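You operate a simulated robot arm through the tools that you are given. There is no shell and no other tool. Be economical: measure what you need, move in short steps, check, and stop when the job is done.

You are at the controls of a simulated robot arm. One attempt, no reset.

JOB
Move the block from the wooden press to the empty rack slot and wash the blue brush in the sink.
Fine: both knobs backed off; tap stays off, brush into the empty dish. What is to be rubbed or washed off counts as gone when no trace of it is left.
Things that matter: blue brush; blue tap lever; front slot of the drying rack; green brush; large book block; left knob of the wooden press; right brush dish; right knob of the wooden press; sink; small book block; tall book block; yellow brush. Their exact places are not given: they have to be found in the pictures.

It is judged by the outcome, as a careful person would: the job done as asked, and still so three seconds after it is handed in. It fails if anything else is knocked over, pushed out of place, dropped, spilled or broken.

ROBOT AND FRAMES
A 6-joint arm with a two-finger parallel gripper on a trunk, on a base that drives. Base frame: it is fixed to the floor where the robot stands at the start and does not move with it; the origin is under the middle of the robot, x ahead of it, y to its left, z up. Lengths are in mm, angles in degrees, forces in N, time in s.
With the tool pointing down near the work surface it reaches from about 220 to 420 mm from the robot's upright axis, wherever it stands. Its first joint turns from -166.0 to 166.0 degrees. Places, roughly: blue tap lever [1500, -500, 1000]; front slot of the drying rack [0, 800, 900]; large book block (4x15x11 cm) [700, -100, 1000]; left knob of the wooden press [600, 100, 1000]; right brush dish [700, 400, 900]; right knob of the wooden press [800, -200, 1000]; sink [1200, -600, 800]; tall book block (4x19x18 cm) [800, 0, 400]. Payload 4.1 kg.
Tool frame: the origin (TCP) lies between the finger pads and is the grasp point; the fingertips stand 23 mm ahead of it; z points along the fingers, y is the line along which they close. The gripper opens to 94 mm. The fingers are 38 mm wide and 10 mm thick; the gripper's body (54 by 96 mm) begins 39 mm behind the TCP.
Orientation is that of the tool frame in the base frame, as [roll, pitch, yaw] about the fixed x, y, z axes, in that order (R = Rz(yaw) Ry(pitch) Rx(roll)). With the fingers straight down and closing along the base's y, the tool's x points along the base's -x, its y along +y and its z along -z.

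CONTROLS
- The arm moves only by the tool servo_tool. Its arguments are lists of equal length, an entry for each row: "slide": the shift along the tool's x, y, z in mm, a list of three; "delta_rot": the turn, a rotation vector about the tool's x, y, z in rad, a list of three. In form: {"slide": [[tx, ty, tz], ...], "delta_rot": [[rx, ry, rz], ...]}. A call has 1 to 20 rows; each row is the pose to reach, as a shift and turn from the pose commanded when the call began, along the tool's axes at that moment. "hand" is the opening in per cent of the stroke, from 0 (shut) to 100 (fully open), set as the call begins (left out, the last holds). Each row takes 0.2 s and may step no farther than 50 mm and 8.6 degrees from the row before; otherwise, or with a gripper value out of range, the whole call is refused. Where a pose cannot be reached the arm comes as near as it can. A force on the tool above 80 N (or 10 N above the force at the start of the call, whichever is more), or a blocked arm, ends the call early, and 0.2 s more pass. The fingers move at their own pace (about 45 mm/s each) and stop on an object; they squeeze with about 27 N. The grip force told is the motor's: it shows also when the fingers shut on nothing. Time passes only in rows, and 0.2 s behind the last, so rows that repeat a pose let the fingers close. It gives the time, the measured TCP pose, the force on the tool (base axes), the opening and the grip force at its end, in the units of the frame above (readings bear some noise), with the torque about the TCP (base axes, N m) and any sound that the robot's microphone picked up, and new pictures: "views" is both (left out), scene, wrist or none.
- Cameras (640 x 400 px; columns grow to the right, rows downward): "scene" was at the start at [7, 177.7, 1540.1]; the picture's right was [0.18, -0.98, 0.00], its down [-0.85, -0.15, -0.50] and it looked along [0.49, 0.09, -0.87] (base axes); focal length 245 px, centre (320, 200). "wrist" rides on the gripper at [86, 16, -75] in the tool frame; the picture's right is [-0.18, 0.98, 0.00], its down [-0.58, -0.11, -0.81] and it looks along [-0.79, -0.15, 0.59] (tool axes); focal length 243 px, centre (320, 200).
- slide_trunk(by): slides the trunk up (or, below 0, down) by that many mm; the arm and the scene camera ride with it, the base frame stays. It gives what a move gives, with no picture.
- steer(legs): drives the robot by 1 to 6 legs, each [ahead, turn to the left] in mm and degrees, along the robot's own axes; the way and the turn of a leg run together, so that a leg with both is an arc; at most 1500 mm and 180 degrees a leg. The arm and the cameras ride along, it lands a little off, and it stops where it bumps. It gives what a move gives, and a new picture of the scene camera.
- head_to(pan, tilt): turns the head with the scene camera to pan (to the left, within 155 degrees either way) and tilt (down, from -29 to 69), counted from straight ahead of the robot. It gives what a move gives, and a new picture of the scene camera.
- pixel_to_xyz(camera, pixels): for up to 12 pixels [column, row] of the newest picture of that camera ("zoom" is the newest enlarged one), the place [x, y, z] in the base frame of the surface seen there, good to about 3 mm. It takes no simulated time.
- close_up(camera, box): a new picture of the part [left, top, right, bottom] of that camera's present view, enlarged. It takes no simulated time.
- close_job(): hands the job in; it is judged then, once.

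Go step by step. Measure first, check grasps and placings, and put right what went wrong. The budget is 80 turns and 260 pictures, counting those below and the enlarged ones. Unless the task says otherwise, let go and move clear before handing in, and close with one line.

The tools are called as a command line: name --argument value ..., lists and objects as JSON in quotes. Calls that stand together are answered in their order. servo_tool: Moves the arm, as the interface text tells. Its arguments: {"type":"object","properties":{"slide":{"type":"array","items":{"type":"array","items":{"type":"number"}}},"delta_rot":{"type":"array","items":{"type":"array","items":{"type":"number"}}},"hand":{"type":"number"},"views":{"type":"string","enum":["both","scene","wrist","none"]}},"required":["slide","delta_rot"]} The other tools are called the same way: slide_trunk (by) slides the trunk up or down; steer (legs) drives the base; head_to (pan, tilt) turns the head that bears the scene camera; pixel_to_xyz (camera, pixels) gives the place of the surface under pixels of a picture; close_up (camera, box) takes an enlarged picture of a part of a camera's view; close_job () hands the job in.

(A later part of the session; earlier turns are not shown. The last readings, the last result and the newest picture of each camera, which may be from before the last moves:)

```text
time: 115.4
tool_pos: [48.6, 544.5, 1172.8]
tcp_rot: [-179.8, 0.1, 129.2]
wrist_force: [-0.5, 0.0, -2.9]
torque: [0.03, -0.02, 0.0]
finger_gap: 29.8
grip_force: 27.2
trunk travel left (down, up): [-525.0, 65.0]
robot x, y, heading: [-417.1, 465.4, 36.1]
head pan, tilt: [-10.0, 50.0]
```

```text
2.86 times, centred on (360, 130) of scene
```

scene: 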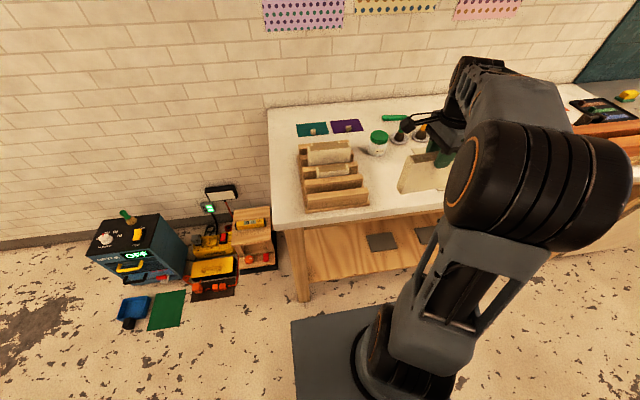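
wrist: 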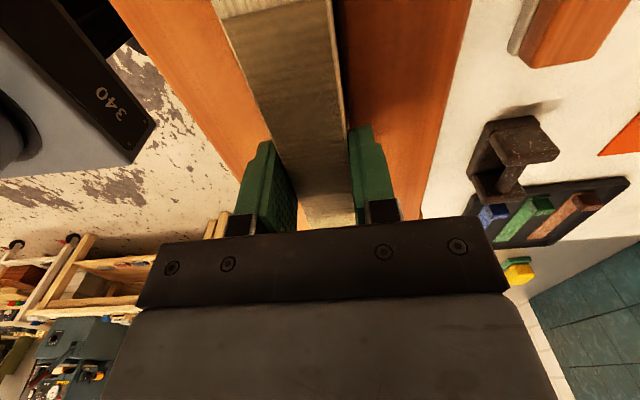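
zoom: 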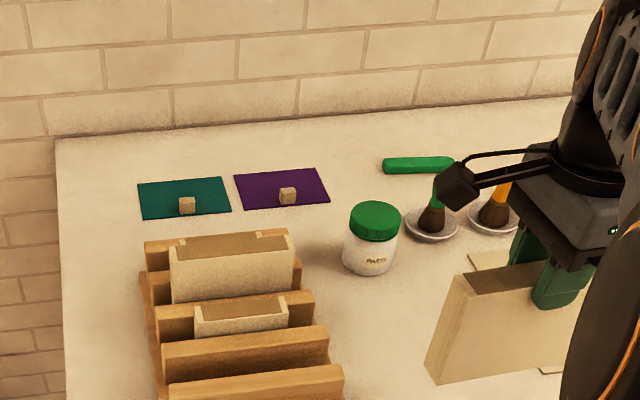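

close_up --camera "scene" --box '[290, 130, 390, 215]'

pixel_to_xyz --camera "zoom" --pixels '[[110, 300], [110, 340], [470, 320], [300, 320], [300, 345], [90, 235], [440, 240], [300, 250], [300, 290], [460, 300], [110, 325], [470, 345]]'

```text
4.71 times, centred on (340, 172) of scene
```

zoom: 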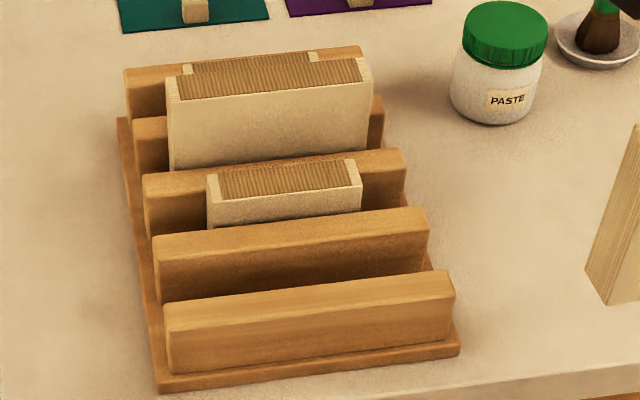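

```text
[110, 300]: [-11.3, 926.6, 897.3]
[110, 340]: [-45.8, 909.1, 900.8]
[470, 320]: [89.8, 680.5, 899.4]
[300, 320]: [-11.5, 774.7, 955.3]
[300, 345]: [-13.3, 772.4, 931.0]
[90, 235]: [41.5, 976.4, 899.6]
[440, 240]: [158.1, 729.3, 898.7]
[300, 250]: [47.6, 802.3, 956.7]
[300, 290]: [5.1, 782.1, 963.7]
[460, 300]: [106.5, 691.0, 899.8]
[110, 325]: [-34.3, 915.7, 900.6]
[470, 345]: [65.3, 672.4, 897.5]
```

pixel_to_xyz --camera "zoom" --pixels '[[165, 240], [165, 254], [415, 215], [420, 228], [180, 307], [178, 319], [440, 280], [445, 293], [300, 284], [300, 296], [290, 240], [290, 228]]'

pixel_to_xyz --camera "zoom" --pixels '[[200, 290], [300, 278], [400, 268], [438, 262], [170, 340], [450, 340], [165, 375], [455, 348], [300, 260], [300, 270]]'

```text
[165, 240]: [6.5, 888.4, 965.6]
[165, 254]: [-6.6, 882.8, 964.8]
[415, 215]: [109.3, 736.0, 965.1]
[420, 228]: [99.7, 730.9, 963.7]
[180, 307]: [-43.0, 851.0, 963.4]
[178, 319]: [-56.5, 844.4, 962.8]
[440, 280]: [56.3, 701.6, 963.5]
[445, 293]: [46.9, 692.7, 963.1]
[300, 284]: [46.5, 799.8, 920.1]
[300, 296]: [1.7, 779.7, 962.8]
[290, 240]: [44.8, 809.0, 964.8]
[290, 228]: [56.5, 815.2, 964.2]
```

```text
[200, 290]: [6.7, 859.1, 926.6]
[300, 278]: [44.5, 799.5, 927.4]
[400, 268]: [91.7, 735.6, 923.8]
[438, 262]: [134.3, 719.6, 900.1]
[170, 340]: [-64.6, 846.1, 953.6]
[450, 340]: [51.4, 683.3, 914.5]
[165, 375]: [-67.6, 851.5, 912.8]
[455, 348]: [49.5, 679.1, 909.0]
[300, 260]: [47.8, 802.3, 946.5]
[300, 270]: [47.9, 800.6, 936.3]
```

The front slot lies between bars 4 and 5: centre ≈ (26.8, 789.5), width ~45 mm, direction -55.8°, bar tops at z 963. I'll drive 150 mm closer and then position the block above it.

steer --legs '[[150, 0]]'

```text
time: 116.8
tool_pos: [171.4, 634.0, 1171.8]
tcp_rot: [-179.8, 0.1, 129.2]
wrist_force: [0.7, -0.2, -4.3]
torque: [-0.04, -0.01, 0.0]
finger_gap: 29.5
grip_force: 27.0
trunk travel left (down, up): [-525.0, 65.0]
robot x, y, heading: [-291.5, 552.8, 36.4]
head pan, tilt: [-10.0, 50.0]
```

scene: 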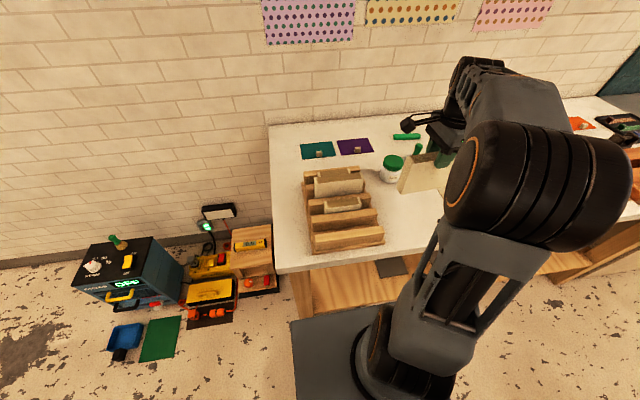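

servo_tool --slide '[[42, -3, 0], [84, -6, 0], [127, -9, 0], [169, -11, 0], [211.9, -13.8, 0], [211.9, -13.8, 0]]' --delta_rot '[[0, 0, 0.02], [0, 0, 0.04], [0, 0, 0.06], [0, 0, 0.08], [0, 0, 0.087], [0, 0, 0.087]]'

close_up --camera "scene" --box '[280, 120, 420, 260]'

```text
time: 118.2
tool_pos: [25.8, 786.4, 1171.5]
tcp_rot: [-179.8, 0.0, 124.1]
wrist_force: [-0.4, 0.0, -3.7]
torque: [0.03, 0.01, 0.0]
finger_gap: 29.9
grip_force: 27.6
trunk travel left (down, up): [-525.0, 65.0]
robot x, y, heading: [-290.5, 554.2, 36.2]
head pan, tilt: [-10.0, 50.0]
```

scene: 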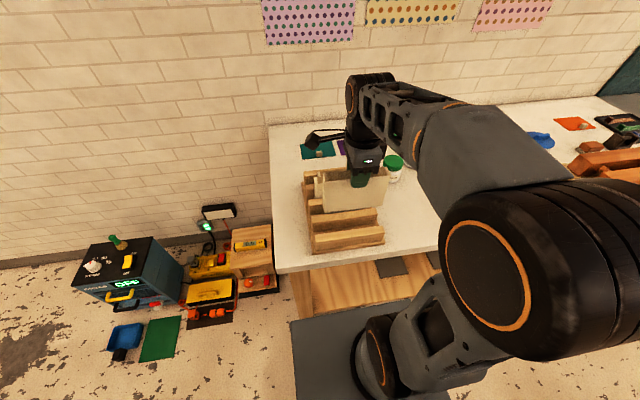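
wrist: 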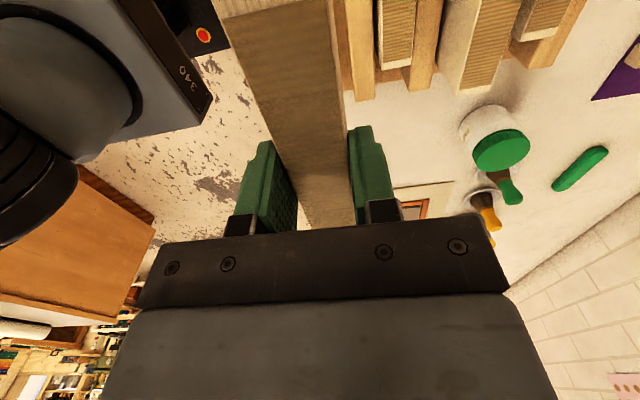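

```text
2.86 times, centred on (350, 190) of scene
```

zoom: 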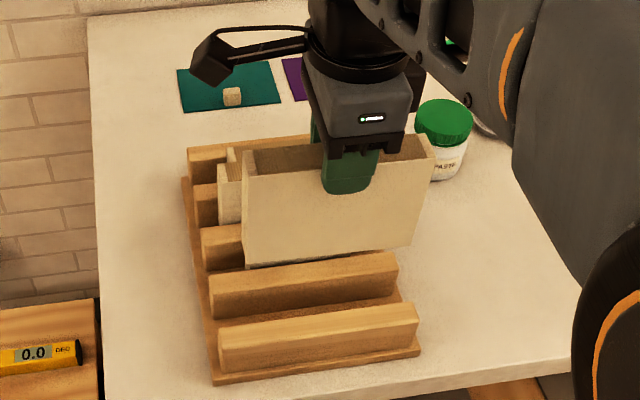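

Block hovers over the rack. I'll re-measure the bars and the held block's lower edge.

pixel_to_xyz --camera "zoom" --pixels '[[240, 302], [380, 284], [240, 325], [390, 307], [235, 330], [400, 310], [260, 265], [330, 258], [405, 245], [250, 150], [415, 190], [330, 245]]'

```text
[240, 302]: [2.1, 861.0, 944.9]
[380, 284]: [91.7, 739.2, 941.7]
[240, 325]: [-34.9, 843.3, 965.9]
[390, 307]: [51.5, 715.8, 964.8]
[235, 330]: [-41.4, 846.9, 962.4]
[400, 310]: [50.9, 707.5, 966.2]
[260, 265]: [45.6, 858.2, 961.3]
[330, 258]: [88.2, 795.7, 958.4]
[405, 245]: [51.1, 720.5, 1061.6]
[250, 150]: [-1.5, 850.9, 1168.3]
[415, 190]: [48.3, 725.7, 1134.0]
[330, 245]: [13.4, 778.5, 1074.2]
```

Slot spans n' 446–488; block needs +3.7 mm. Descend to ~12 mm above the slot floor.

servo_tool --slide '[[0, 3.7, 25], [0, 3.7, 50], [0, 3.7, 75], [0, 3.7, 95], [0, 3.7, 110], [0, 3.7, 123], [0, 3.7, 134], [0, 3.7, 134]]' --delta_rot '[[0, 0, 0], [0, 0, 0], [0, 0, 0], [0, 0, 0], [0, 0, 0], [0, 0, 0], [0, 0, 0], [0, 0, 0]]'

close_up --camera "scene" --box '[280, 120, 420, 260]'

```text
time: 120.0
tool_pos: [30.4, 791.8, 1038.9]
tcp_rot: [-179.7, 0.0, 124.1]
wrist_force: [-0.5, -0.6, -3.8]
torque: [0.01, -0.03, 0.01]
finger_gap: 29.9
grip_force: 27.5
trunk travel left (down, up): [-525.0, 65.0]
robot x, y, heading: [-290.2, 554.6, 36.2]
head pan, tilt: [-10.0, 50.0]
```

scene: 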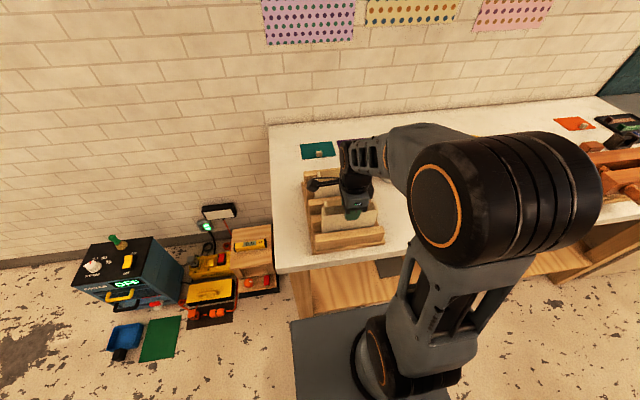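
wrist: 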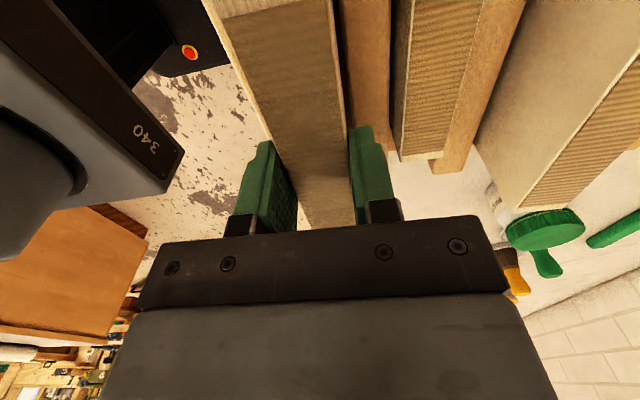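

```text
2.86 times, centred on (350, 190) of scene
```

zoom: 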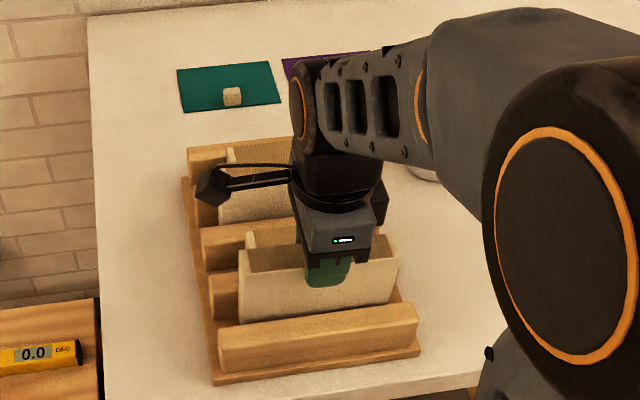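

Block is inside the slot. Lower slowly and watch force.

servo_tool --slide '[[0, 0, 3], [0, 0, 6], [0, 0, 9], [0, 0, 11]]' --delta_rot '[[0, 0, 0], [0, 0, 0], [0, 0, 0], [0, 0, 0]]' --views "none"

servo_tool --slide '[[0, 0, 1.5], [0, 0, 3]]' --delta_rot '[[0, 0, 0], [0, 0, 0]]' --views "scene"

```text
time: 121.0
tool_pos: [30.0, 790.9, 1028.0]
tcp_rot: [-179.9, -0.1, 124.3]
wrist_force: [-1.7, -1.6, 4.1]
torque: [0.33, 0.43, 0.17]
finger_gap: 29.9
grip_force: 27.2
trunk travel left (down, up): [-525.0, 65.0]
robot x, y, heading: [-293.2, 552.7, 36.0]
head pan, tilt: [-10.0, 50.0]
```

```text
time: 121.5
tool_pos: [28.2, 790.7, 1026.9]
tcp_rot: [179.9, 0.0, 124.1]
wrist_force: [-0.2, -5.8, 27.3]
torque: [-0.19, 0.16, 0.09]
finger_gap: 29.4
grip_force: 26.8
trunk travel left (down, up): [-525.0, 65.0]
robot x, y, heading: [-294.4, 552.1, 36.0]
head pan, tilt: [-10.0, 50.0]
```

scene: 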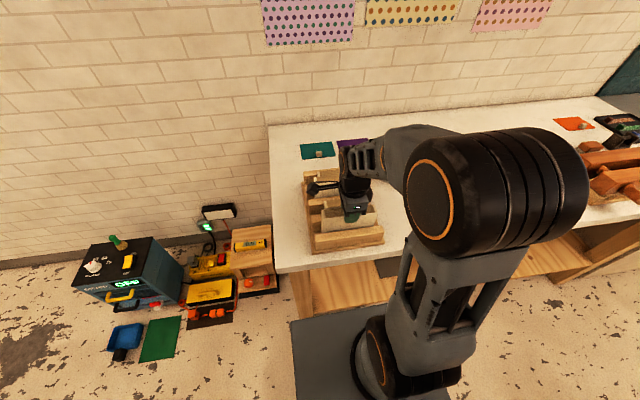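

The block is seated (27 N upward). Ease off, open partially, and lift clear.

servo_tool --slide '[[0, 0, -2.5], [0, 0, -2.5], [0, 0, -2.5], [0, 0, -30], [0, 0, -70], [0, 0, -110]]' --delta_rot '[[0, 0, 0], [0, 0, 0], [0, 0, 0], [0, 0, 0], [0, 0, 0], [0, 0, 0]]' --hand 46 --views "both"

close_up --camera "scene" --box '[280, 120, 420, 260]'

```text
time: 123.0
tool_pos: [30.3, 791.5, 1130.5]
tcp_rot: [-179.8, 0.1, 124.2]
wrist_force: [0.2, 0.2, 0.1]
torque: [-0.02, -0.03, 0.0]
finger_gap: 43.2
grip_force: 0.0
trunk travel left (down, up): [-525.0, 65.0]
robot x, y, heading: [-292.2, 552.5, 36.2]
head pan, tilt: [-10.0, 50.0]
```

scene: 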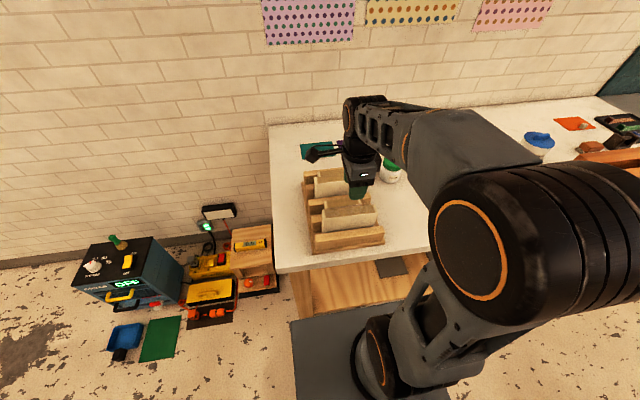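
wrist: 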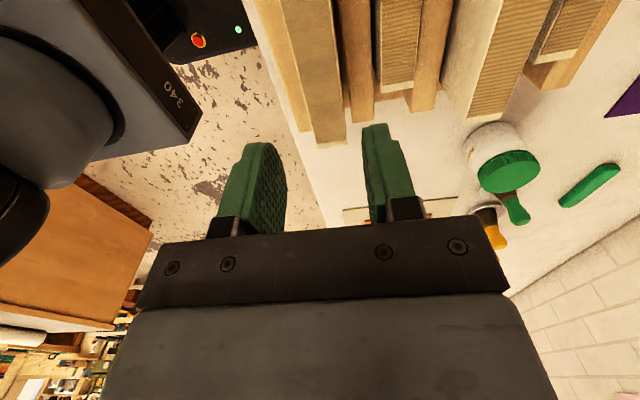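

```text
2.86 times, centred on (350, 190) of scene
```

zoom: 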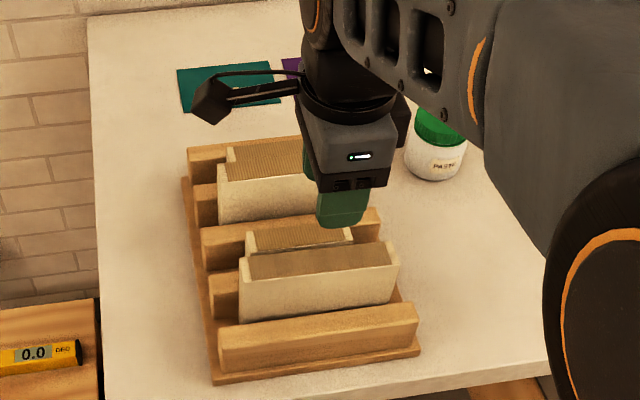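

The block sits properly in the front slot. Next, drive to the sink end for the blue brush.

steer --legs '[[-156, 0], [0, -92], [1375, 0], [0, 90]]'

head_to --pan -15 --tilt 45

```text
time: 138.5
tool_pos: [627.6, -464.4, 1130.6]
tcp_rot: [-179.8, 0.0, 120.2]
wrist_force: [0.5, -0.3, 0.2]
torque: [-0.01, -0.03, 0.0]
finger_gap: 43.3
grip_force: 0.1
trunk travel left (down, up): [-525.0, 65.0]
robot x, y, heading: [288.0, -679.6, 32.2]
head pan, tilt: [-10.0, 50.0]
```

scene: 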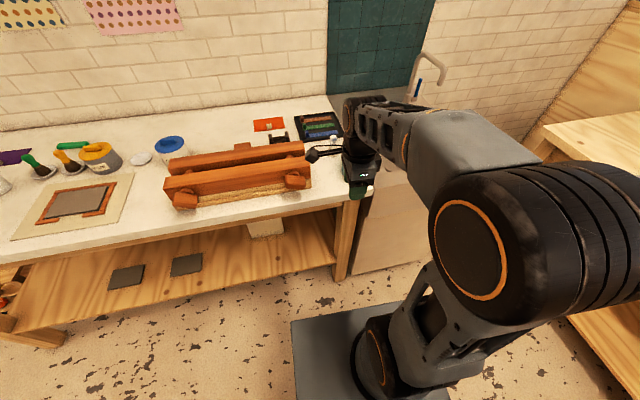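

```text
time: 139.2
tool_pos: [629.6, -463.9, 1130.9]
tcp_rot: [-179.8, 0.0, 120.2]
wrist_force: [0.6, 0.2, 0.5]
torque: [-0.01, 0.0, -0.02]
finger_gap: 43.3
grip_force: 0.1
trunk travel left (down, up): [-525.0, 65.0]
robot x, y, heading: [290.6, -678.6, 32.3]
head pan, tilt: [-15.0, 45.0]
```

scene: 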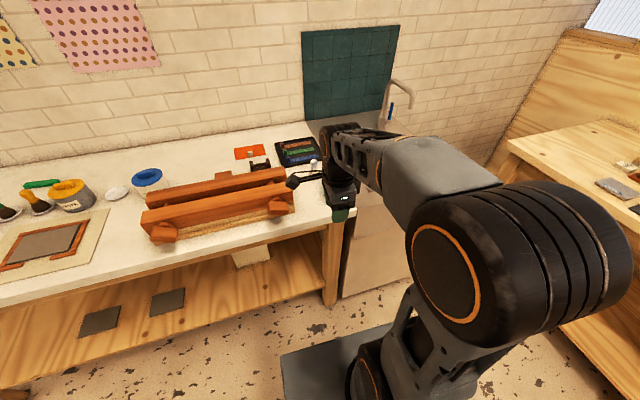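

Robot is ~280 mm off; drive ahead 300 to get within reach of brush and sink.

steer --legs '[[300, 0]]'

head_to --pan -35 --tilt 48

```text
time: 141.2
tool_pos: [884.3, -302.2, 1129.8]
tcp_rot: [-179.8, 0.0, 120.3]
wrist_force: [0.0, 0.3, -0.2]
torque: [0.03, -0.01, -0.02]
finger_gap: 43.3
grip_force: 0.2
trunk travel left (down, up): [-525.0, 65.0]
robot x, y, heading: [550.6, -516.6, 32.4]
head pan, tilt: [-15.0, 45.0]
```

scene: 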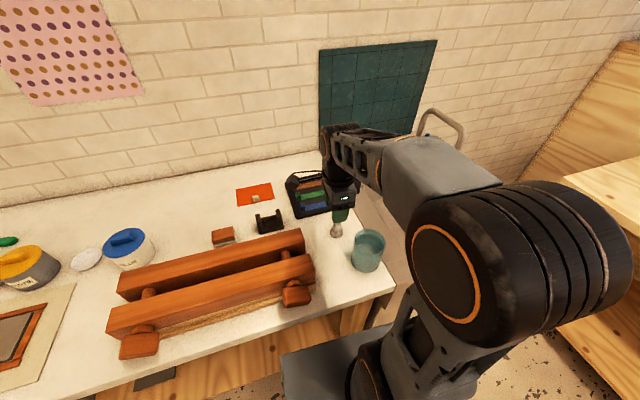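

```text
time: 142.0
tool_pos: [884.1, -301.8, 1130.3]
tcp_rot: [-179.8, 0.0, 120.2]
wrist_force: [0.9, 0.1, 0.6]
torque: [0.01, 0.04, -0.01]
finger_gap: 43.2
grip_force: 0.0
trunk travel left (down, up): [-525.0, 65.0]
robot x, y, heading: [541.4, -518.3, 32.4]
head pan, tilt: [-35.0, 48.0]
```

scene: 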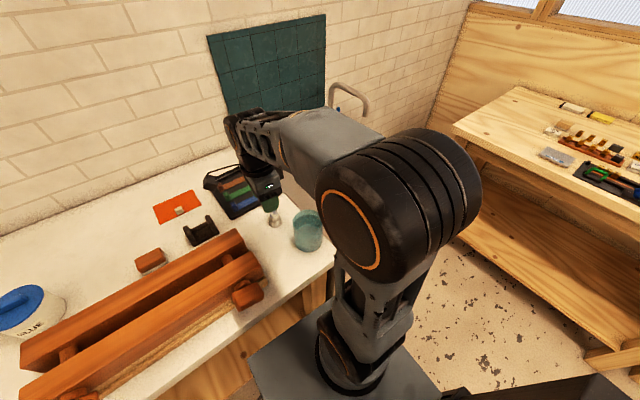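

I'll enlarge the brush and the sink area for measurement.

close_up --camera "scene" --box '[240, 180, 340, 260]'

pixel_to_xyz --camera "zoom" --pixels '[[215, 175], [212, 190], [218, 215], [222, 240], [230, 260], [210, 240], [238, 235], [200, 210], [235, 205], [400, 200], [400, 260], [440, 170]]'

```text
5.00 times, centred on (290, 220) of scene
```

zoom: 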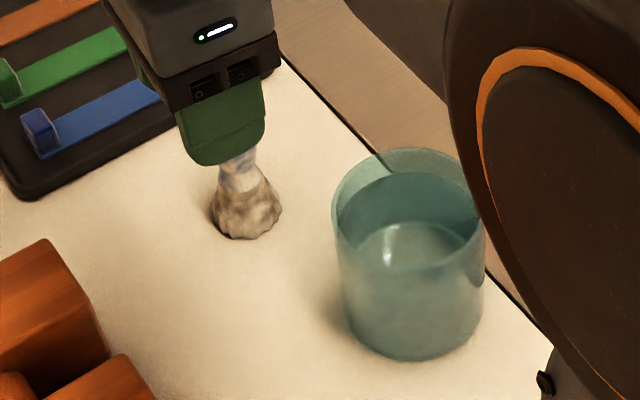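

```text
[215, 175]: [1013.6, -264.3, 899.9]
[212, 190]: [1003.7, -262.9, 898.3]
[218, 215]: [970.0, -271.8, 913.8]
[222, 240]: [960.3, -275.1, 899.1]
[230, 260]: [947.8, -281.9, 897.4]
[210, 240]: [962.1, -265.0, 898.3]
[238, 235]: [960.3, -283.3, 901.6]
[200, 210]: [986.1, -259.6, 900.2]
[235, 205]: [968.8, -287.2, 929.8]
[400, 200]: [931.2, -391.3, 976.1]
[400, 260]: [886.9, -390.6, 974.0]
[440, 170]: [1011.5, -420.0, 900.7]
```

Brush base ≈ (972,-288). Bring the hand above it, turned so the fingers close along the bench.

servo_tool --slide '[[-3, 7.5, 0], [-6, 15, 0], [-9, 22.5, 0], [-12, 30, 0], [-15, 37.5, 0], [-18, 45, 5], [-21, 52.5, 10], [-24, 60, 15], [-27, 67.5, 20], [-30, 75, 30], [-33, 82.6, 40], [-33, 82.6, 40]]' --delta_rot '[[0, 0, -0.1397], [0, 0, -0.2794], [0, 0, -0.4191], [0, 0, -0.5588], [0, 0, -0.6985], [0, 0, -0.8382], [0, 0, -0.9779], [0, 0, -1.1176], [0, 0, -1.2573], [0, 0, -1.397], [0, 0, -1.536], [0, 0, -1.536]]' --hand 64

```text
time: 144.6
tool_pos: [971.6, -288.7, 1088.8]
tcp_rot: [180.0, -0.1, -151.7]
wrist_force: [-0.9, -0.2, 0.1]
torque: [-0.02, 0.01, -0.01]
finger_gap: 60.3
grip_force: 0.2
trunk travel left (down, up): [-525.0, 65.0]
robot x, y, heading: [545.9, -515.3, 32.3]
head pan, tilt: [-35.0, 48.0]
```

scene: 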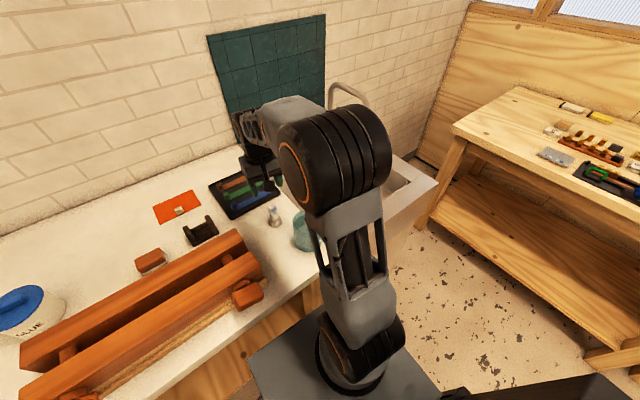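
wrist: 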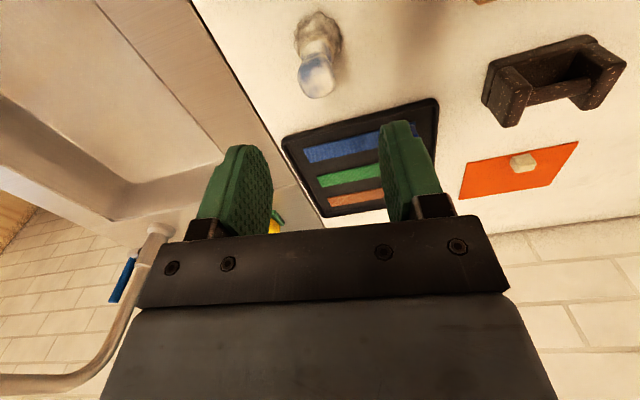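

Wrist view shows brush at (318,60). Measure it precisely.

close_up --camera "wrist" --box '[270, 0, 370, 110]'

pixel_to_xyz --camera "wrist" --pixels '[[318, 85], [318, 70], [308, 75], [328, 75], [320, 52], [320, 35], [302, 35], [336, 35], [320, 20], [318, 92]]'

close_up --camera "scene" --box '[250, 190, 310, 240]'

pixel_to_xyz --camera "scene" --pixels '[[274, 208], [274, 213], [275, 218], [275, 223], [270, 222], [280, 222], [272, 209], [277, 209]]'

```text
3.64 times, centred on (320, 55) of wrist
```

zoom: 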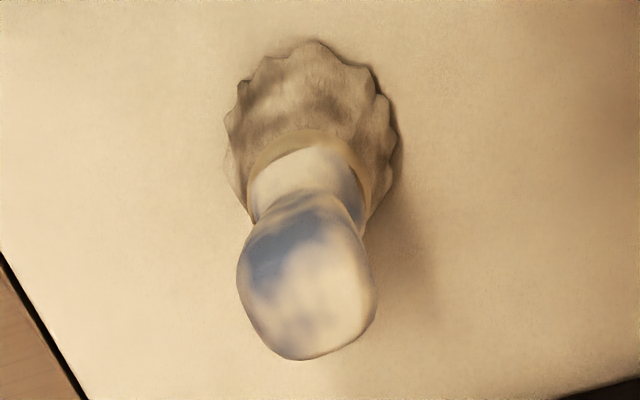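

```text
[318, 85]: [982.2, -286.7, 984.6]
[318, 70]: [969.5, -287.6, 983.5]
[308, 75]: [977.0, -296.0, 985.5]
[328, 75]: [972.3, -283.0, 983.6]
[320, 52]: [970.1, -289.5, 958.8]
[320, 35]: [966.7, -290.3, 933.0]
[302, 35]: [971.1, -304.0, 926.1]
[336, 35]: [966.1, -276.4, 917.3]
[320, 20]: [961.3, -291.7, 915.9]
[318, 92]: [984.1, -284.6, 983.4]
```

```text
8.00 times, centred on (280, 215) of scene
```

zoom: 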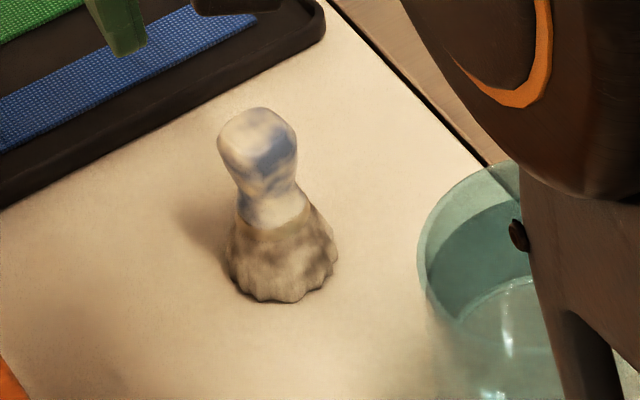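

```text
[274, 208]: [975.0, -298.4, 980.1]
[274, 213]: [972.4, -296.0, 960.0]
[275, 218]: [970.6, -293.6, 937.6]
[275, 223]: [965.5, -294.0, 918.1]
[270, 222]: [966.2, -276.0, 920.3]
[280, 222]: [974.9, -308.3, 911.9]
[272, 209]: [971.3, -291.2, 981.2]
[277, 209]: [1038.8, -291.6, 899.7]
```

The brush is 84 mm tall (top z 985, bulb ~22 mm wide) at (975,-290). I'll tilt the tool 45° outward (needed for reach, later also at the dish) and go to a pre-grasp 70 mm back.

servo_tool --slide '[[8, -0.5, 11], [16, -1, 23], [24, -1.5, 34], [32, -2, 46], [40, -2.5, 57], [47, -2.8, 69], [47, -2.8, 69]]' --delta_rot '[[0, -0.131, 0], [0, -0.262, 0], [0, -0.393, 0], [0, -0.524, 0], [0, -0.655, 0], [0, -0.785, 0], [0, -0.785, 0]]'

close_up --camera "scene" --box '[240, 170, 320, 240]'

```text
time: 146.2
tool_pos: [930.9, -315.2, 1021.9]
tcp_rot: [180.0, 45.0, -151.6]
wrist_force: [-0.1, -0.6, 0.6]
torque: [0.0, 0.01, 0.01]
finger_gap: 60.2
grip_force: 0.0
trunk travel left (down, up): [-525.0, 65.0]
robot x, y, heading: [545.3, -521.0, 32.4]
head pan, tilt: [-35.0, 48.0]
```

scene: 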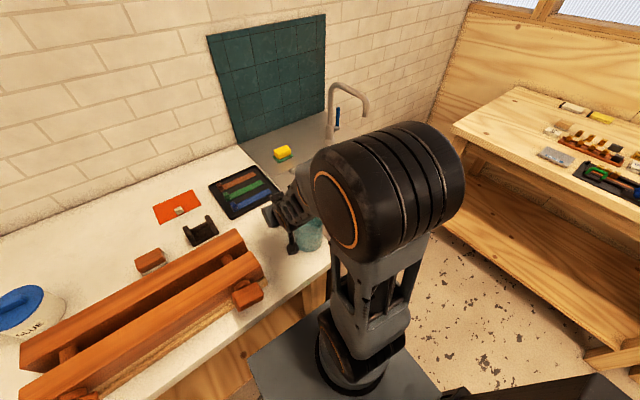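
wrist: 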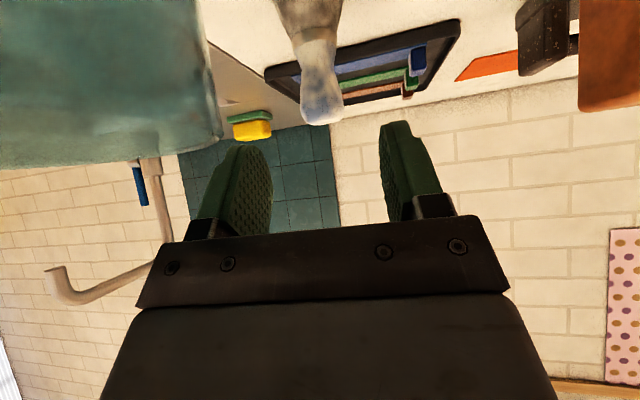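

```text
5.71 times, centred on (280, 205) of scene
```

zoom: 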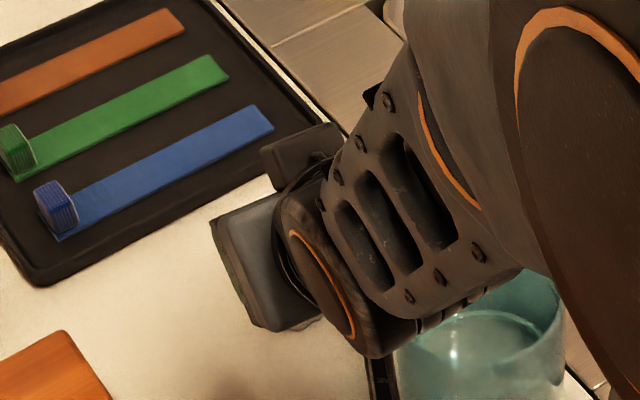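

The wrist camera now hangs on the underside, close to the cup. I'll lift and roll the hand 180° (via the left) so the camera rides on top.

servo_tool --slide '[[-14, 0, -14], [-28, 0, -28], [-42, 0, -42], [-42, 0, -42], [-42, 0, -42], [-42, 0, -42], [-42, 0, -42], [-42, 0, -42], [-42, 0, -42], [-42, 0, -42], [-42, 0, -42]]' --delta_rot '[[0, 0, 0.1428], [0, 0, 0.2856], [0, 0, 0.4284], [0, 0, 0.5712], [0, 0, 0.714], [0, 0, 0.8568], [0, 0, 0.9996], [0, 0, 1.1424], [0, 0, 1.2852], [0, 0, 1.428], [0, 0, 1.5708]]' --views "none"

servo_tool --slide '[[0, 0, 0], [0, 0, 0], [0, 0, 0], [0, 0, 0], [0, 0, 0], [0, 0, 0], [0, 0, 0], [0, 0, 0], [0, -14, 14], [0, -28, 28], [0, -42, 42]]' --delta_rot '[[0, 0, 0.1428], [0, 0, 0.2856], [0, 0, 0.4284], [0, 0, 0.5712], [0, 0, 0.714], [0, 0, 0.8568], [0, 0, 0.9996], [0, 0, 1.1424], [0, 0, 1.2852], [0, 0, 1.428], [0, 0, 1.5708]]' --views "both"

```text
time: 148.6
tool_pos: [931.7, -313.8, 1070.8]
tcp_rot: [134.9, -0.1, 118.2]
wrist_force: [1.1, 0.3, 0.0]
torque: [0.0, 0.01, -0.01]
finger_gap: 60.3
grip_force: 0.0
out of reach, approached as far as the arm can: row 3, 4, 5, 6, 7, 8, 9, 10, 11
trunk travel left (down, up): [-525.0, 65.0]
robot x, y, heading: [544.3, -519.6, 32.4]
head pan, tilt: [-35.0, 48.0]
```

```text
time: 151.0
tool_pos: [925.8, -302.5, 1015.0]
tcp_rot: [179.4, -44.6, 28.3]
wrist_force: [0.1, 0.1, 0.7]
torque: [0.0, 0.04, 0.0]
finger_gap: 60.4
grip_force: 0.1
out of reach, approached as far as the arm can: row 11
trunk travel left (down, up): [-525.0, 65.0]
robot x, y, heading: [548.0, -519.0, 32.3]
head pan, tilt: [-35.0, 48.0]
```

scene: 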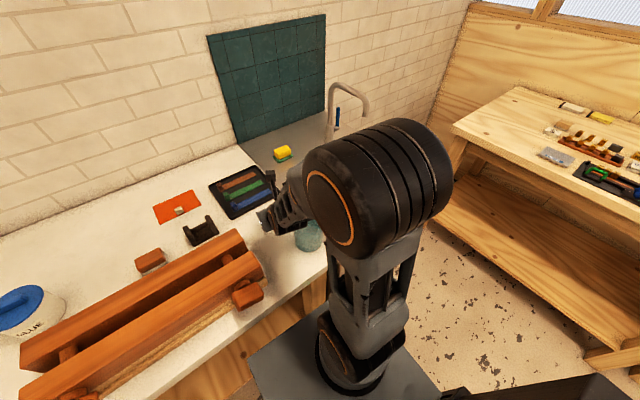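
wrist: 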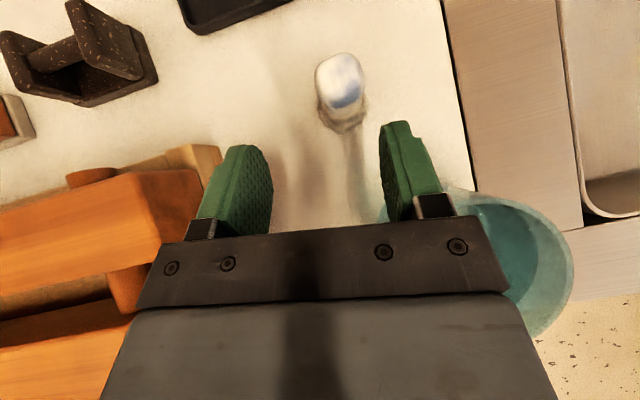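

Much better: camera on top, brush at wrist (340,90). Verify its place then approach.

pixel_to_xyz --camera "wrist" --pixels '[[335, 65], [345, 90], [325, 80], [358, 75], [345, 105], [340, 122]]'

servo_tool --slide '[[1, 12, 0], [2, 12.2, 20], [2, 12.2, 40], [2, 12.2, 40]]' --delta_rot '[[0, 0, 0], [0, 0, 0], [0, 0, 0], [0, 0, 0]]' --views "wrist"

```text
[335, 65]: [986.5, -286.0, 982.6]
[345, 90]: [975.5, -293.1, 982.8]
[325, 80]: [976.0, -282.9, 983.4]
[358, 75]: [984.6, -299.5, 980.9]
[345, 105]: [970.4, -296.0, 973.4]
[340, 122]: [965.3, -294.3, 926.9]
```

```text
time: 152.0
tool_pos: [953.3, -286.3, 992.3]
tcp_rot: [178.7, -44.7, 28.6]
wrist_force: [0.3, -0.5, 1.1]
torque: [0.04, 0.04, -0.02]
finger_gap: 60.2
grip_force: 0.1
out of reach, approached as far as the arm can: row 1, 2, 3, 4
trunk travel left (down, up): [-525.0, 65.0]
robot x, y, heading: [546.4, -519.0, 32.1]
head pan, tilt: [-35.0, 48.0]
```

wrist: 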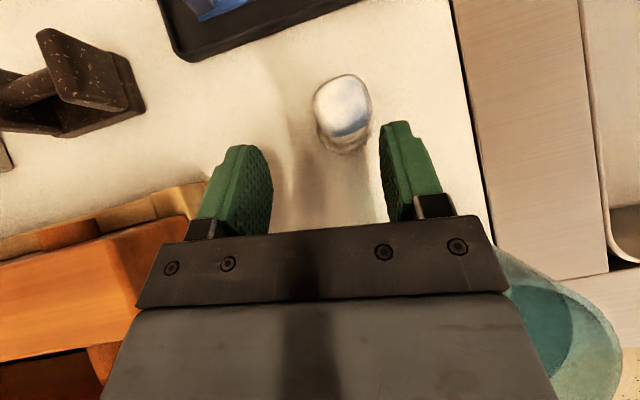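

The lateral shift was blocked by a joint limit; relieving the roll by ~7° should free it. Shift right 15 mm first, then advance.

servo_tool --slide '[[0, 5, -3], [0, 10, -3], [-2, 15, 0], [-3.6, 15, 15], [-3.6, 15, 30], [-3.6, 15, 30]]' --delta_rot '[[0, 0, -0.1], [0, 0, -0.15], [0, 0, -0.15], [0, 0, -0.15], [0, 0, -0.15], [0, 0, -0.15]]' --views "wrist"

close_up --camera "wrist" --box '[200, 60, 460, 240]'

```text
time: 153.4
tool_pos: [976.7, -289.4, 968.8]
tcp_rot: [171.2, -44.1, 40.4]
wrist_force: [0.4, 0.4, 0.1]
torque: [-0.01, 0.0, 0.0]
finger_gap: 60.2
grip_force: 0.1
trunk travel left (down, up): [-525.0, 65.0]
robot x, y, heading: [546.1, -517.0, 32.5]
head pan, tilt: [-35.0, 48.0]
```

wrist: 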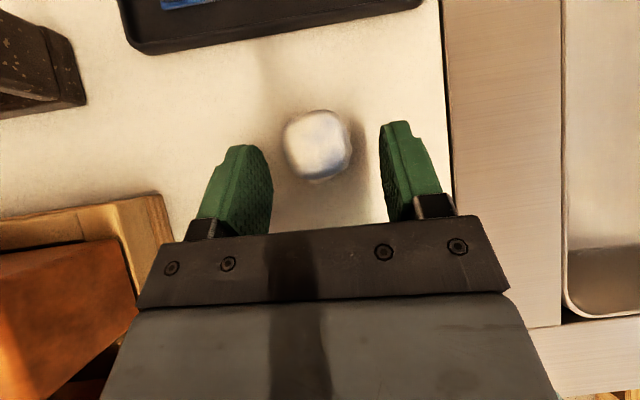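

```text
2.22 times, centred on (330, 150) of wrist
```

zoom: 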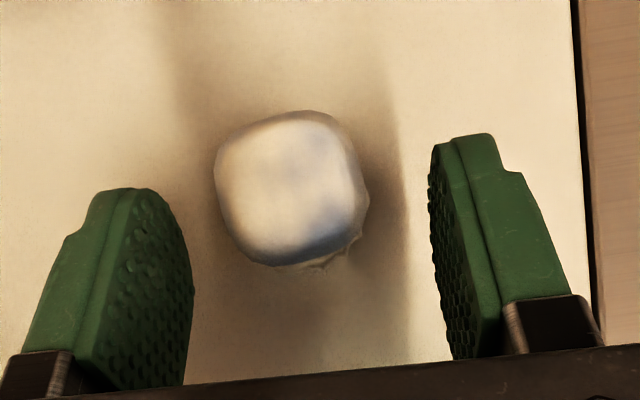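

Bulb is between the fingers. Close.

servo_tool --slide '[[0, 0, 0], [0, 0, 0], [0, 0, 0], [0, 0, 0], [0, 0, 0]]' --delta_rot '[[0, 0, 0], [0, 0, 0], [0, 0, 0], [0, 0, 0], [0, 0, 0]]' --hand 0 --views "wrist"

servo_tool --slide '[[7, 0, -7], [28, 0, -28], [56, 0, -56], [80, 0, -80]]' --delta_rot '[[0, 0, 0], [0, 0, 0], [0, 0, 0], [0, 0, 0]]' --views "both"

```text
time: 154.6
tool_pos: [977.6, -290.2, 970.8]
tcp_rot: [171.0, -44.5, 40.6]
wrist_force: [1.9, 3.0, 21.1]
torque: [0.54, -0.11, -0.06]
finger_gap: 27.5
grip_force: 26.7
trunk travel left (down, up): [-525.0, 65.0]
robot x, y, heading: [546.1, -515.8, 32.5]
head pan, tilt: [-35.0, 48.0]
```

wrist: 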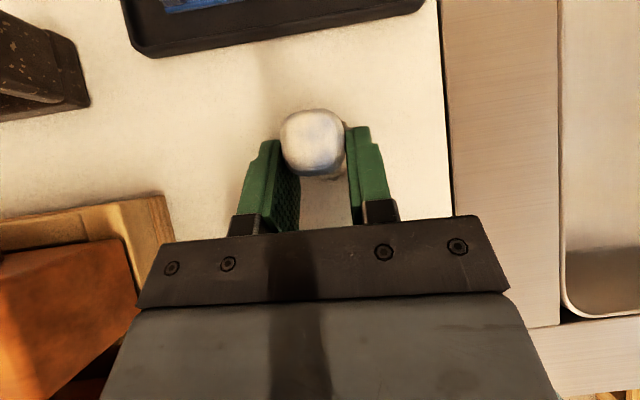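

```text
time: 155.6
tool_pos: [972.9, -281.5, 1079.7]
tcp_rot: [171.8, -44.2, 40.4]
wrist_force: [-0.4, 1.1, -1.1]
torque: [0.04, 0.01, 0.0]
finger_gap: 27.5
grip_force: 26.6
trunk travel left (down, up): [-525.0, 65.0]
robot x, y, heading: [549.2, -518.9, 32.1]
head pan, tilt: [-35.0, 48.0]
```

scene: 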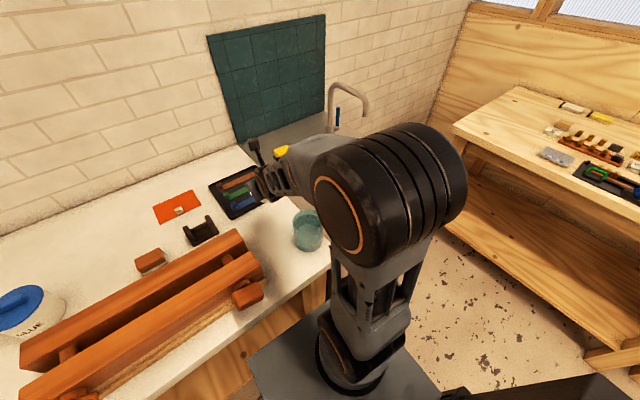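
wrist: 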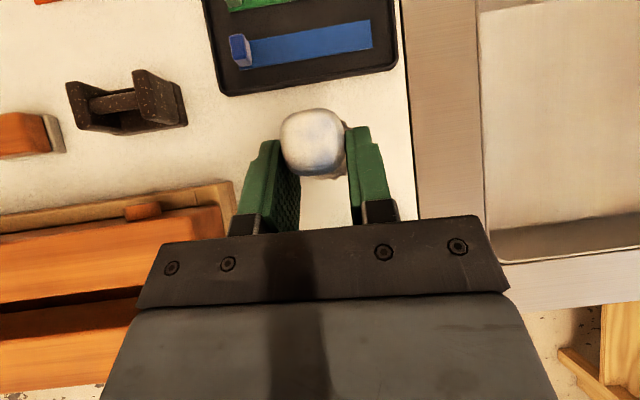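

Brush is held firmly. I'll reposition the robot in front of the sink (back off, shift 300 mm right, come forward).

steer --legs '[[-250, 0], [0, -88], [310, 0], [0, 89], [215, 0]]'

head_to --pan 0 --tilt 50

close_up --camera "scene" --box '[220, 100, 480, 270]'

```text
time: 167.9
tool_pos: [1107.0, -534.8, 1081.0]
tcp_rot: [171.8, -44.3, 41.6]
wrist_force: [0.4, 0.1, 0.7]
torque: [-0.01, 0.02, 0.0]
finger_gap: 27.3
grip_force: 27.2
trunk travel left (down, up): [-525.0, 65.0]
robot x, y, heading: [686.6, -782.9, 33.7]
head pan, tilt: [-35.0, 48.0]
```

scene: 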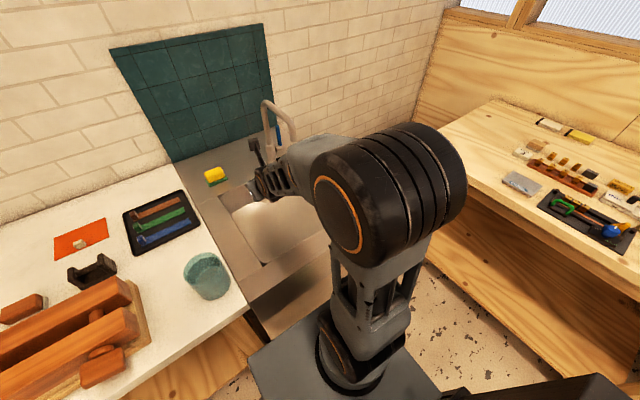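

```text
time: 169.0
tool_pos: [1106.6, -534.2, 1079.7]
tcp_rot: [171.8, -44.2, 41.7]
wrist_force: [0.4, 0.4, -0.5]
torque: [0.0, 0.02, 0.02]
finger_gap: 27.4
grip_force: 27.2
trunk travel left (down, up): [-525.0, 65.0]
robot x, y, heading: [686.5, -781.2, 33.6]
head pan, tilt: [0.0, 50.0]
```

scene: 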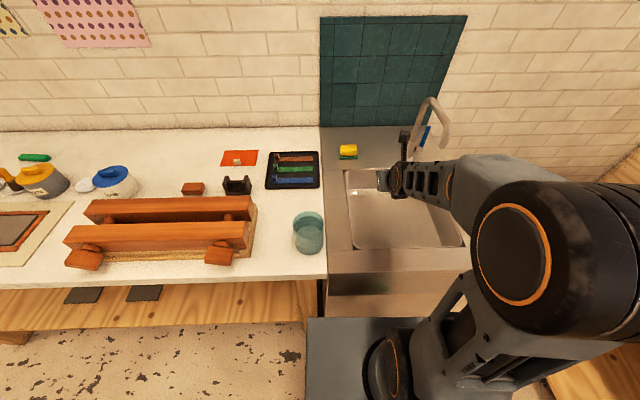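

```text
2.35 times, centred on (350, 185) of scene
```

zoom: 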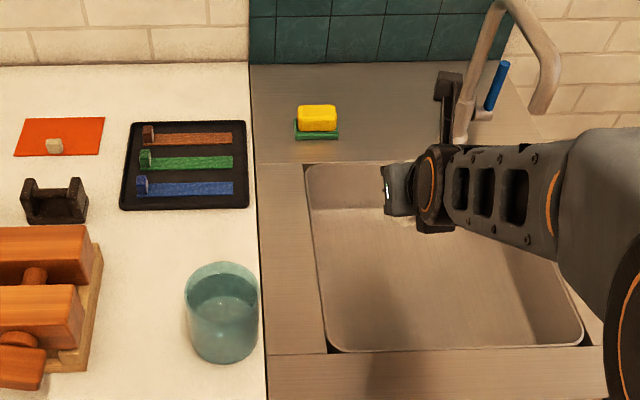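

I'll measure the basin's rims and floor.

pixel_to_xyz --camera "zoom" --pixels '[[330, 345], [315, 175], [575, 330], [400, 340], [400, 300], [400, 260], [380, 220], [350, 190], [335, 300], [500, 320], [340, 180], [325, 250]]'

pixel_to_xyz --camera "zoom" --pixels '[[545, 90], [555, 60], [500, 10], [460, 120], [450, 80], [495, 85], [318, 240], [330, 280], [400, 350], [360, 215]]'

```text
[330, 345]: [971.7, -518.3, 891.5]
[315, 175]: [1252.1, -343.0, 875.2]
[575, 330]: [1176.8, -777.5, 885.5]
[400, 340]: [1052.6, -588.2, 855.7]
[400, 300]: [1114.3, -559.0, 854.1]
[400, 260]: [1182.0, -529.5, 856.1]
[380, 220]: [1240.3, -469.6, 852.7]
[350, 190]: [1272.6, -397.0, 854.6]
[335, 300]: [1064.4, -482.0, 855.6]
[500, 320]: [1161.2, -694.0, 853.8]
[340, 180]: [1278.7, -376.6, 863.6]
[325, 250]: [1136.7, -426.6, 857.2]
```

```text
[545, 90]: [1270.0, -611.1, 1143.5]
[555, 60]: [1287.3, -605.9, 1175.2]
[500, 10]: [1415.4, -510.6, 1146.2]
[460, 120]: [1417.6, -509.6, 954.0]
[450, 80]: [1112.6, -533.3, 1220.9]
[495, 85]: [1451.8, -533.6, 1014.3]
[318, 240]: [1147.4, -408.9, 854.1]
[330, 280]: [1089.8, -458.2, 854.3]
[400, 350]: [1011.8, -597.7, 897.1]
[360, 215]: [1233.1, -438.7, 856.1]
```

A flat level at z≈855 throughout (likely the water surface). I'll lower the brush until its bristles are ~20 mm below that, watching the force.

servo_tool --slide '[[-31, -4.6, 32], [-63, -9, 64], [-94, -13.8, 96], [-104.5, -15.3, 106.5], [-111.5, -16.3, 113.6], [-118.5, -17.3, 120.7]]' --delta_rot '[[0, 0, 0], [0, 0, 0], [0, 0, 0], [0, 0, 0], [0, 0, 0], [0, 0, 0]]'

close_up --camera "scene" --box '[320, 130, 480, 260]'

```text
time: 170.4
tool_pos: [1106.4, -535.0, 908.8]
tcp_rot: [171.7, -44.3, 41.8]
wrist_force: [0.6, 0.8, -0.6]
torque: [-0.01, 0.03, -0.01]
finger_gap: 27.5
grip_force: 27.1
trunk travel left (down, up): [-525.0, 65.0]
robot x, y, heading: [682.4, -780.0, 33.6]
head pan, tilt: [0.0, 50.0]
```

scene: 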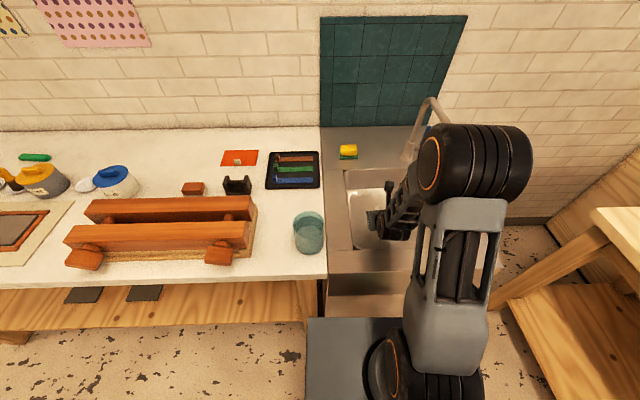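
wrist: 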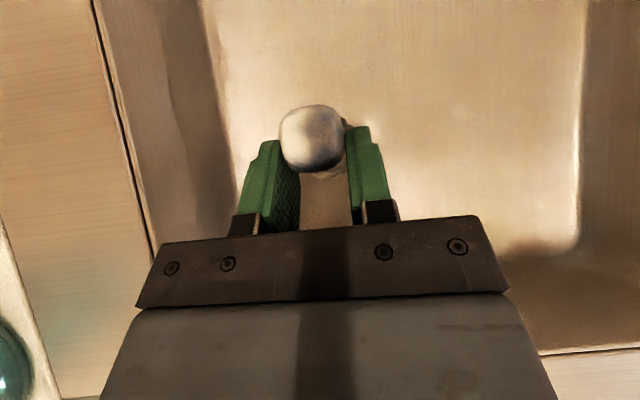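

```text
3.08 times, centred on (400, 195) of scene
```

zoom: 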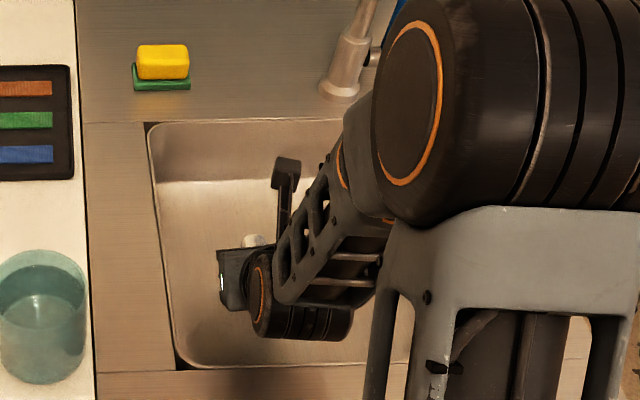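

No contact at z 840, so that level is water. I'll move 50 mm deeper over the basin, lower another 45 mm, and watch the force.

servo_tool --slide '[[17.7, 0.8, 17.6], [35.5, 1.5, 35.2], [27.1, 0.3, 43.7], [18.7, -1, 52.2], [10.4, -2.2, 60.7], [4.1, -3.1, 67]]' --delta_rot '[[0, 0, 0], [0, 0, 0], [0, 0, 0], [0, 0, 0], [0, 0, 0], [0, 0, 0]]'

close_up --camera "wrist" --box '[220, 60, 420, 240]'

```text
time: 171.8
tool_pos: [1149.2, -507.0, 863.7]
tcp_rot: [171.8, -44.3, 41.7]
wrist_force: [-0.1, -0.8, 0.6]
torque: [0.02, -0.01, 0.02]
finger_gap: 27.7
grip_force: 27.0
trunk travel left (down, up): [-525.0, 65.0]
robot x, y, heading: [689.1, -783.7, 33.6]
head pan, tilt: [0.0, 50.0]
```

scene: 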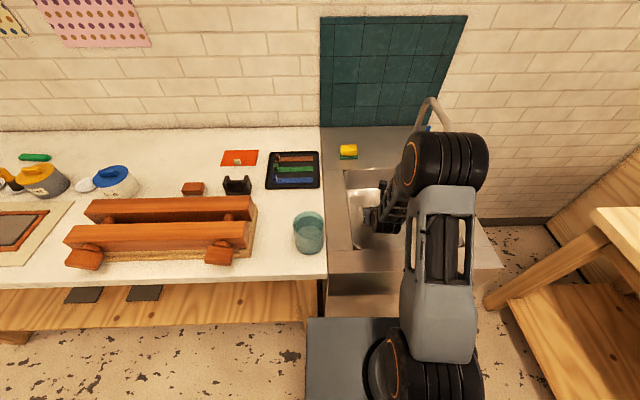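
wrist: 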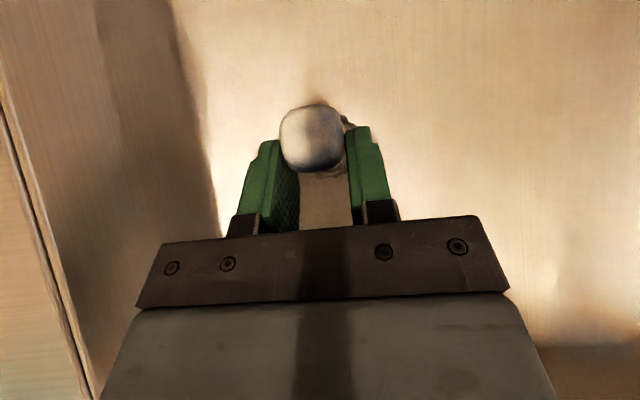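

```text
2.22 times, centred on (320, 150) of wrist
```

zoom: 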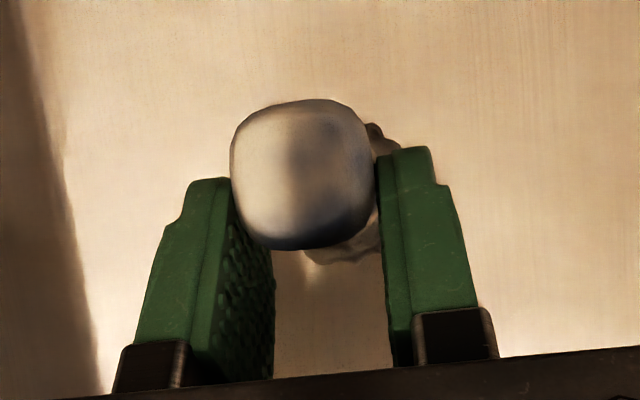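

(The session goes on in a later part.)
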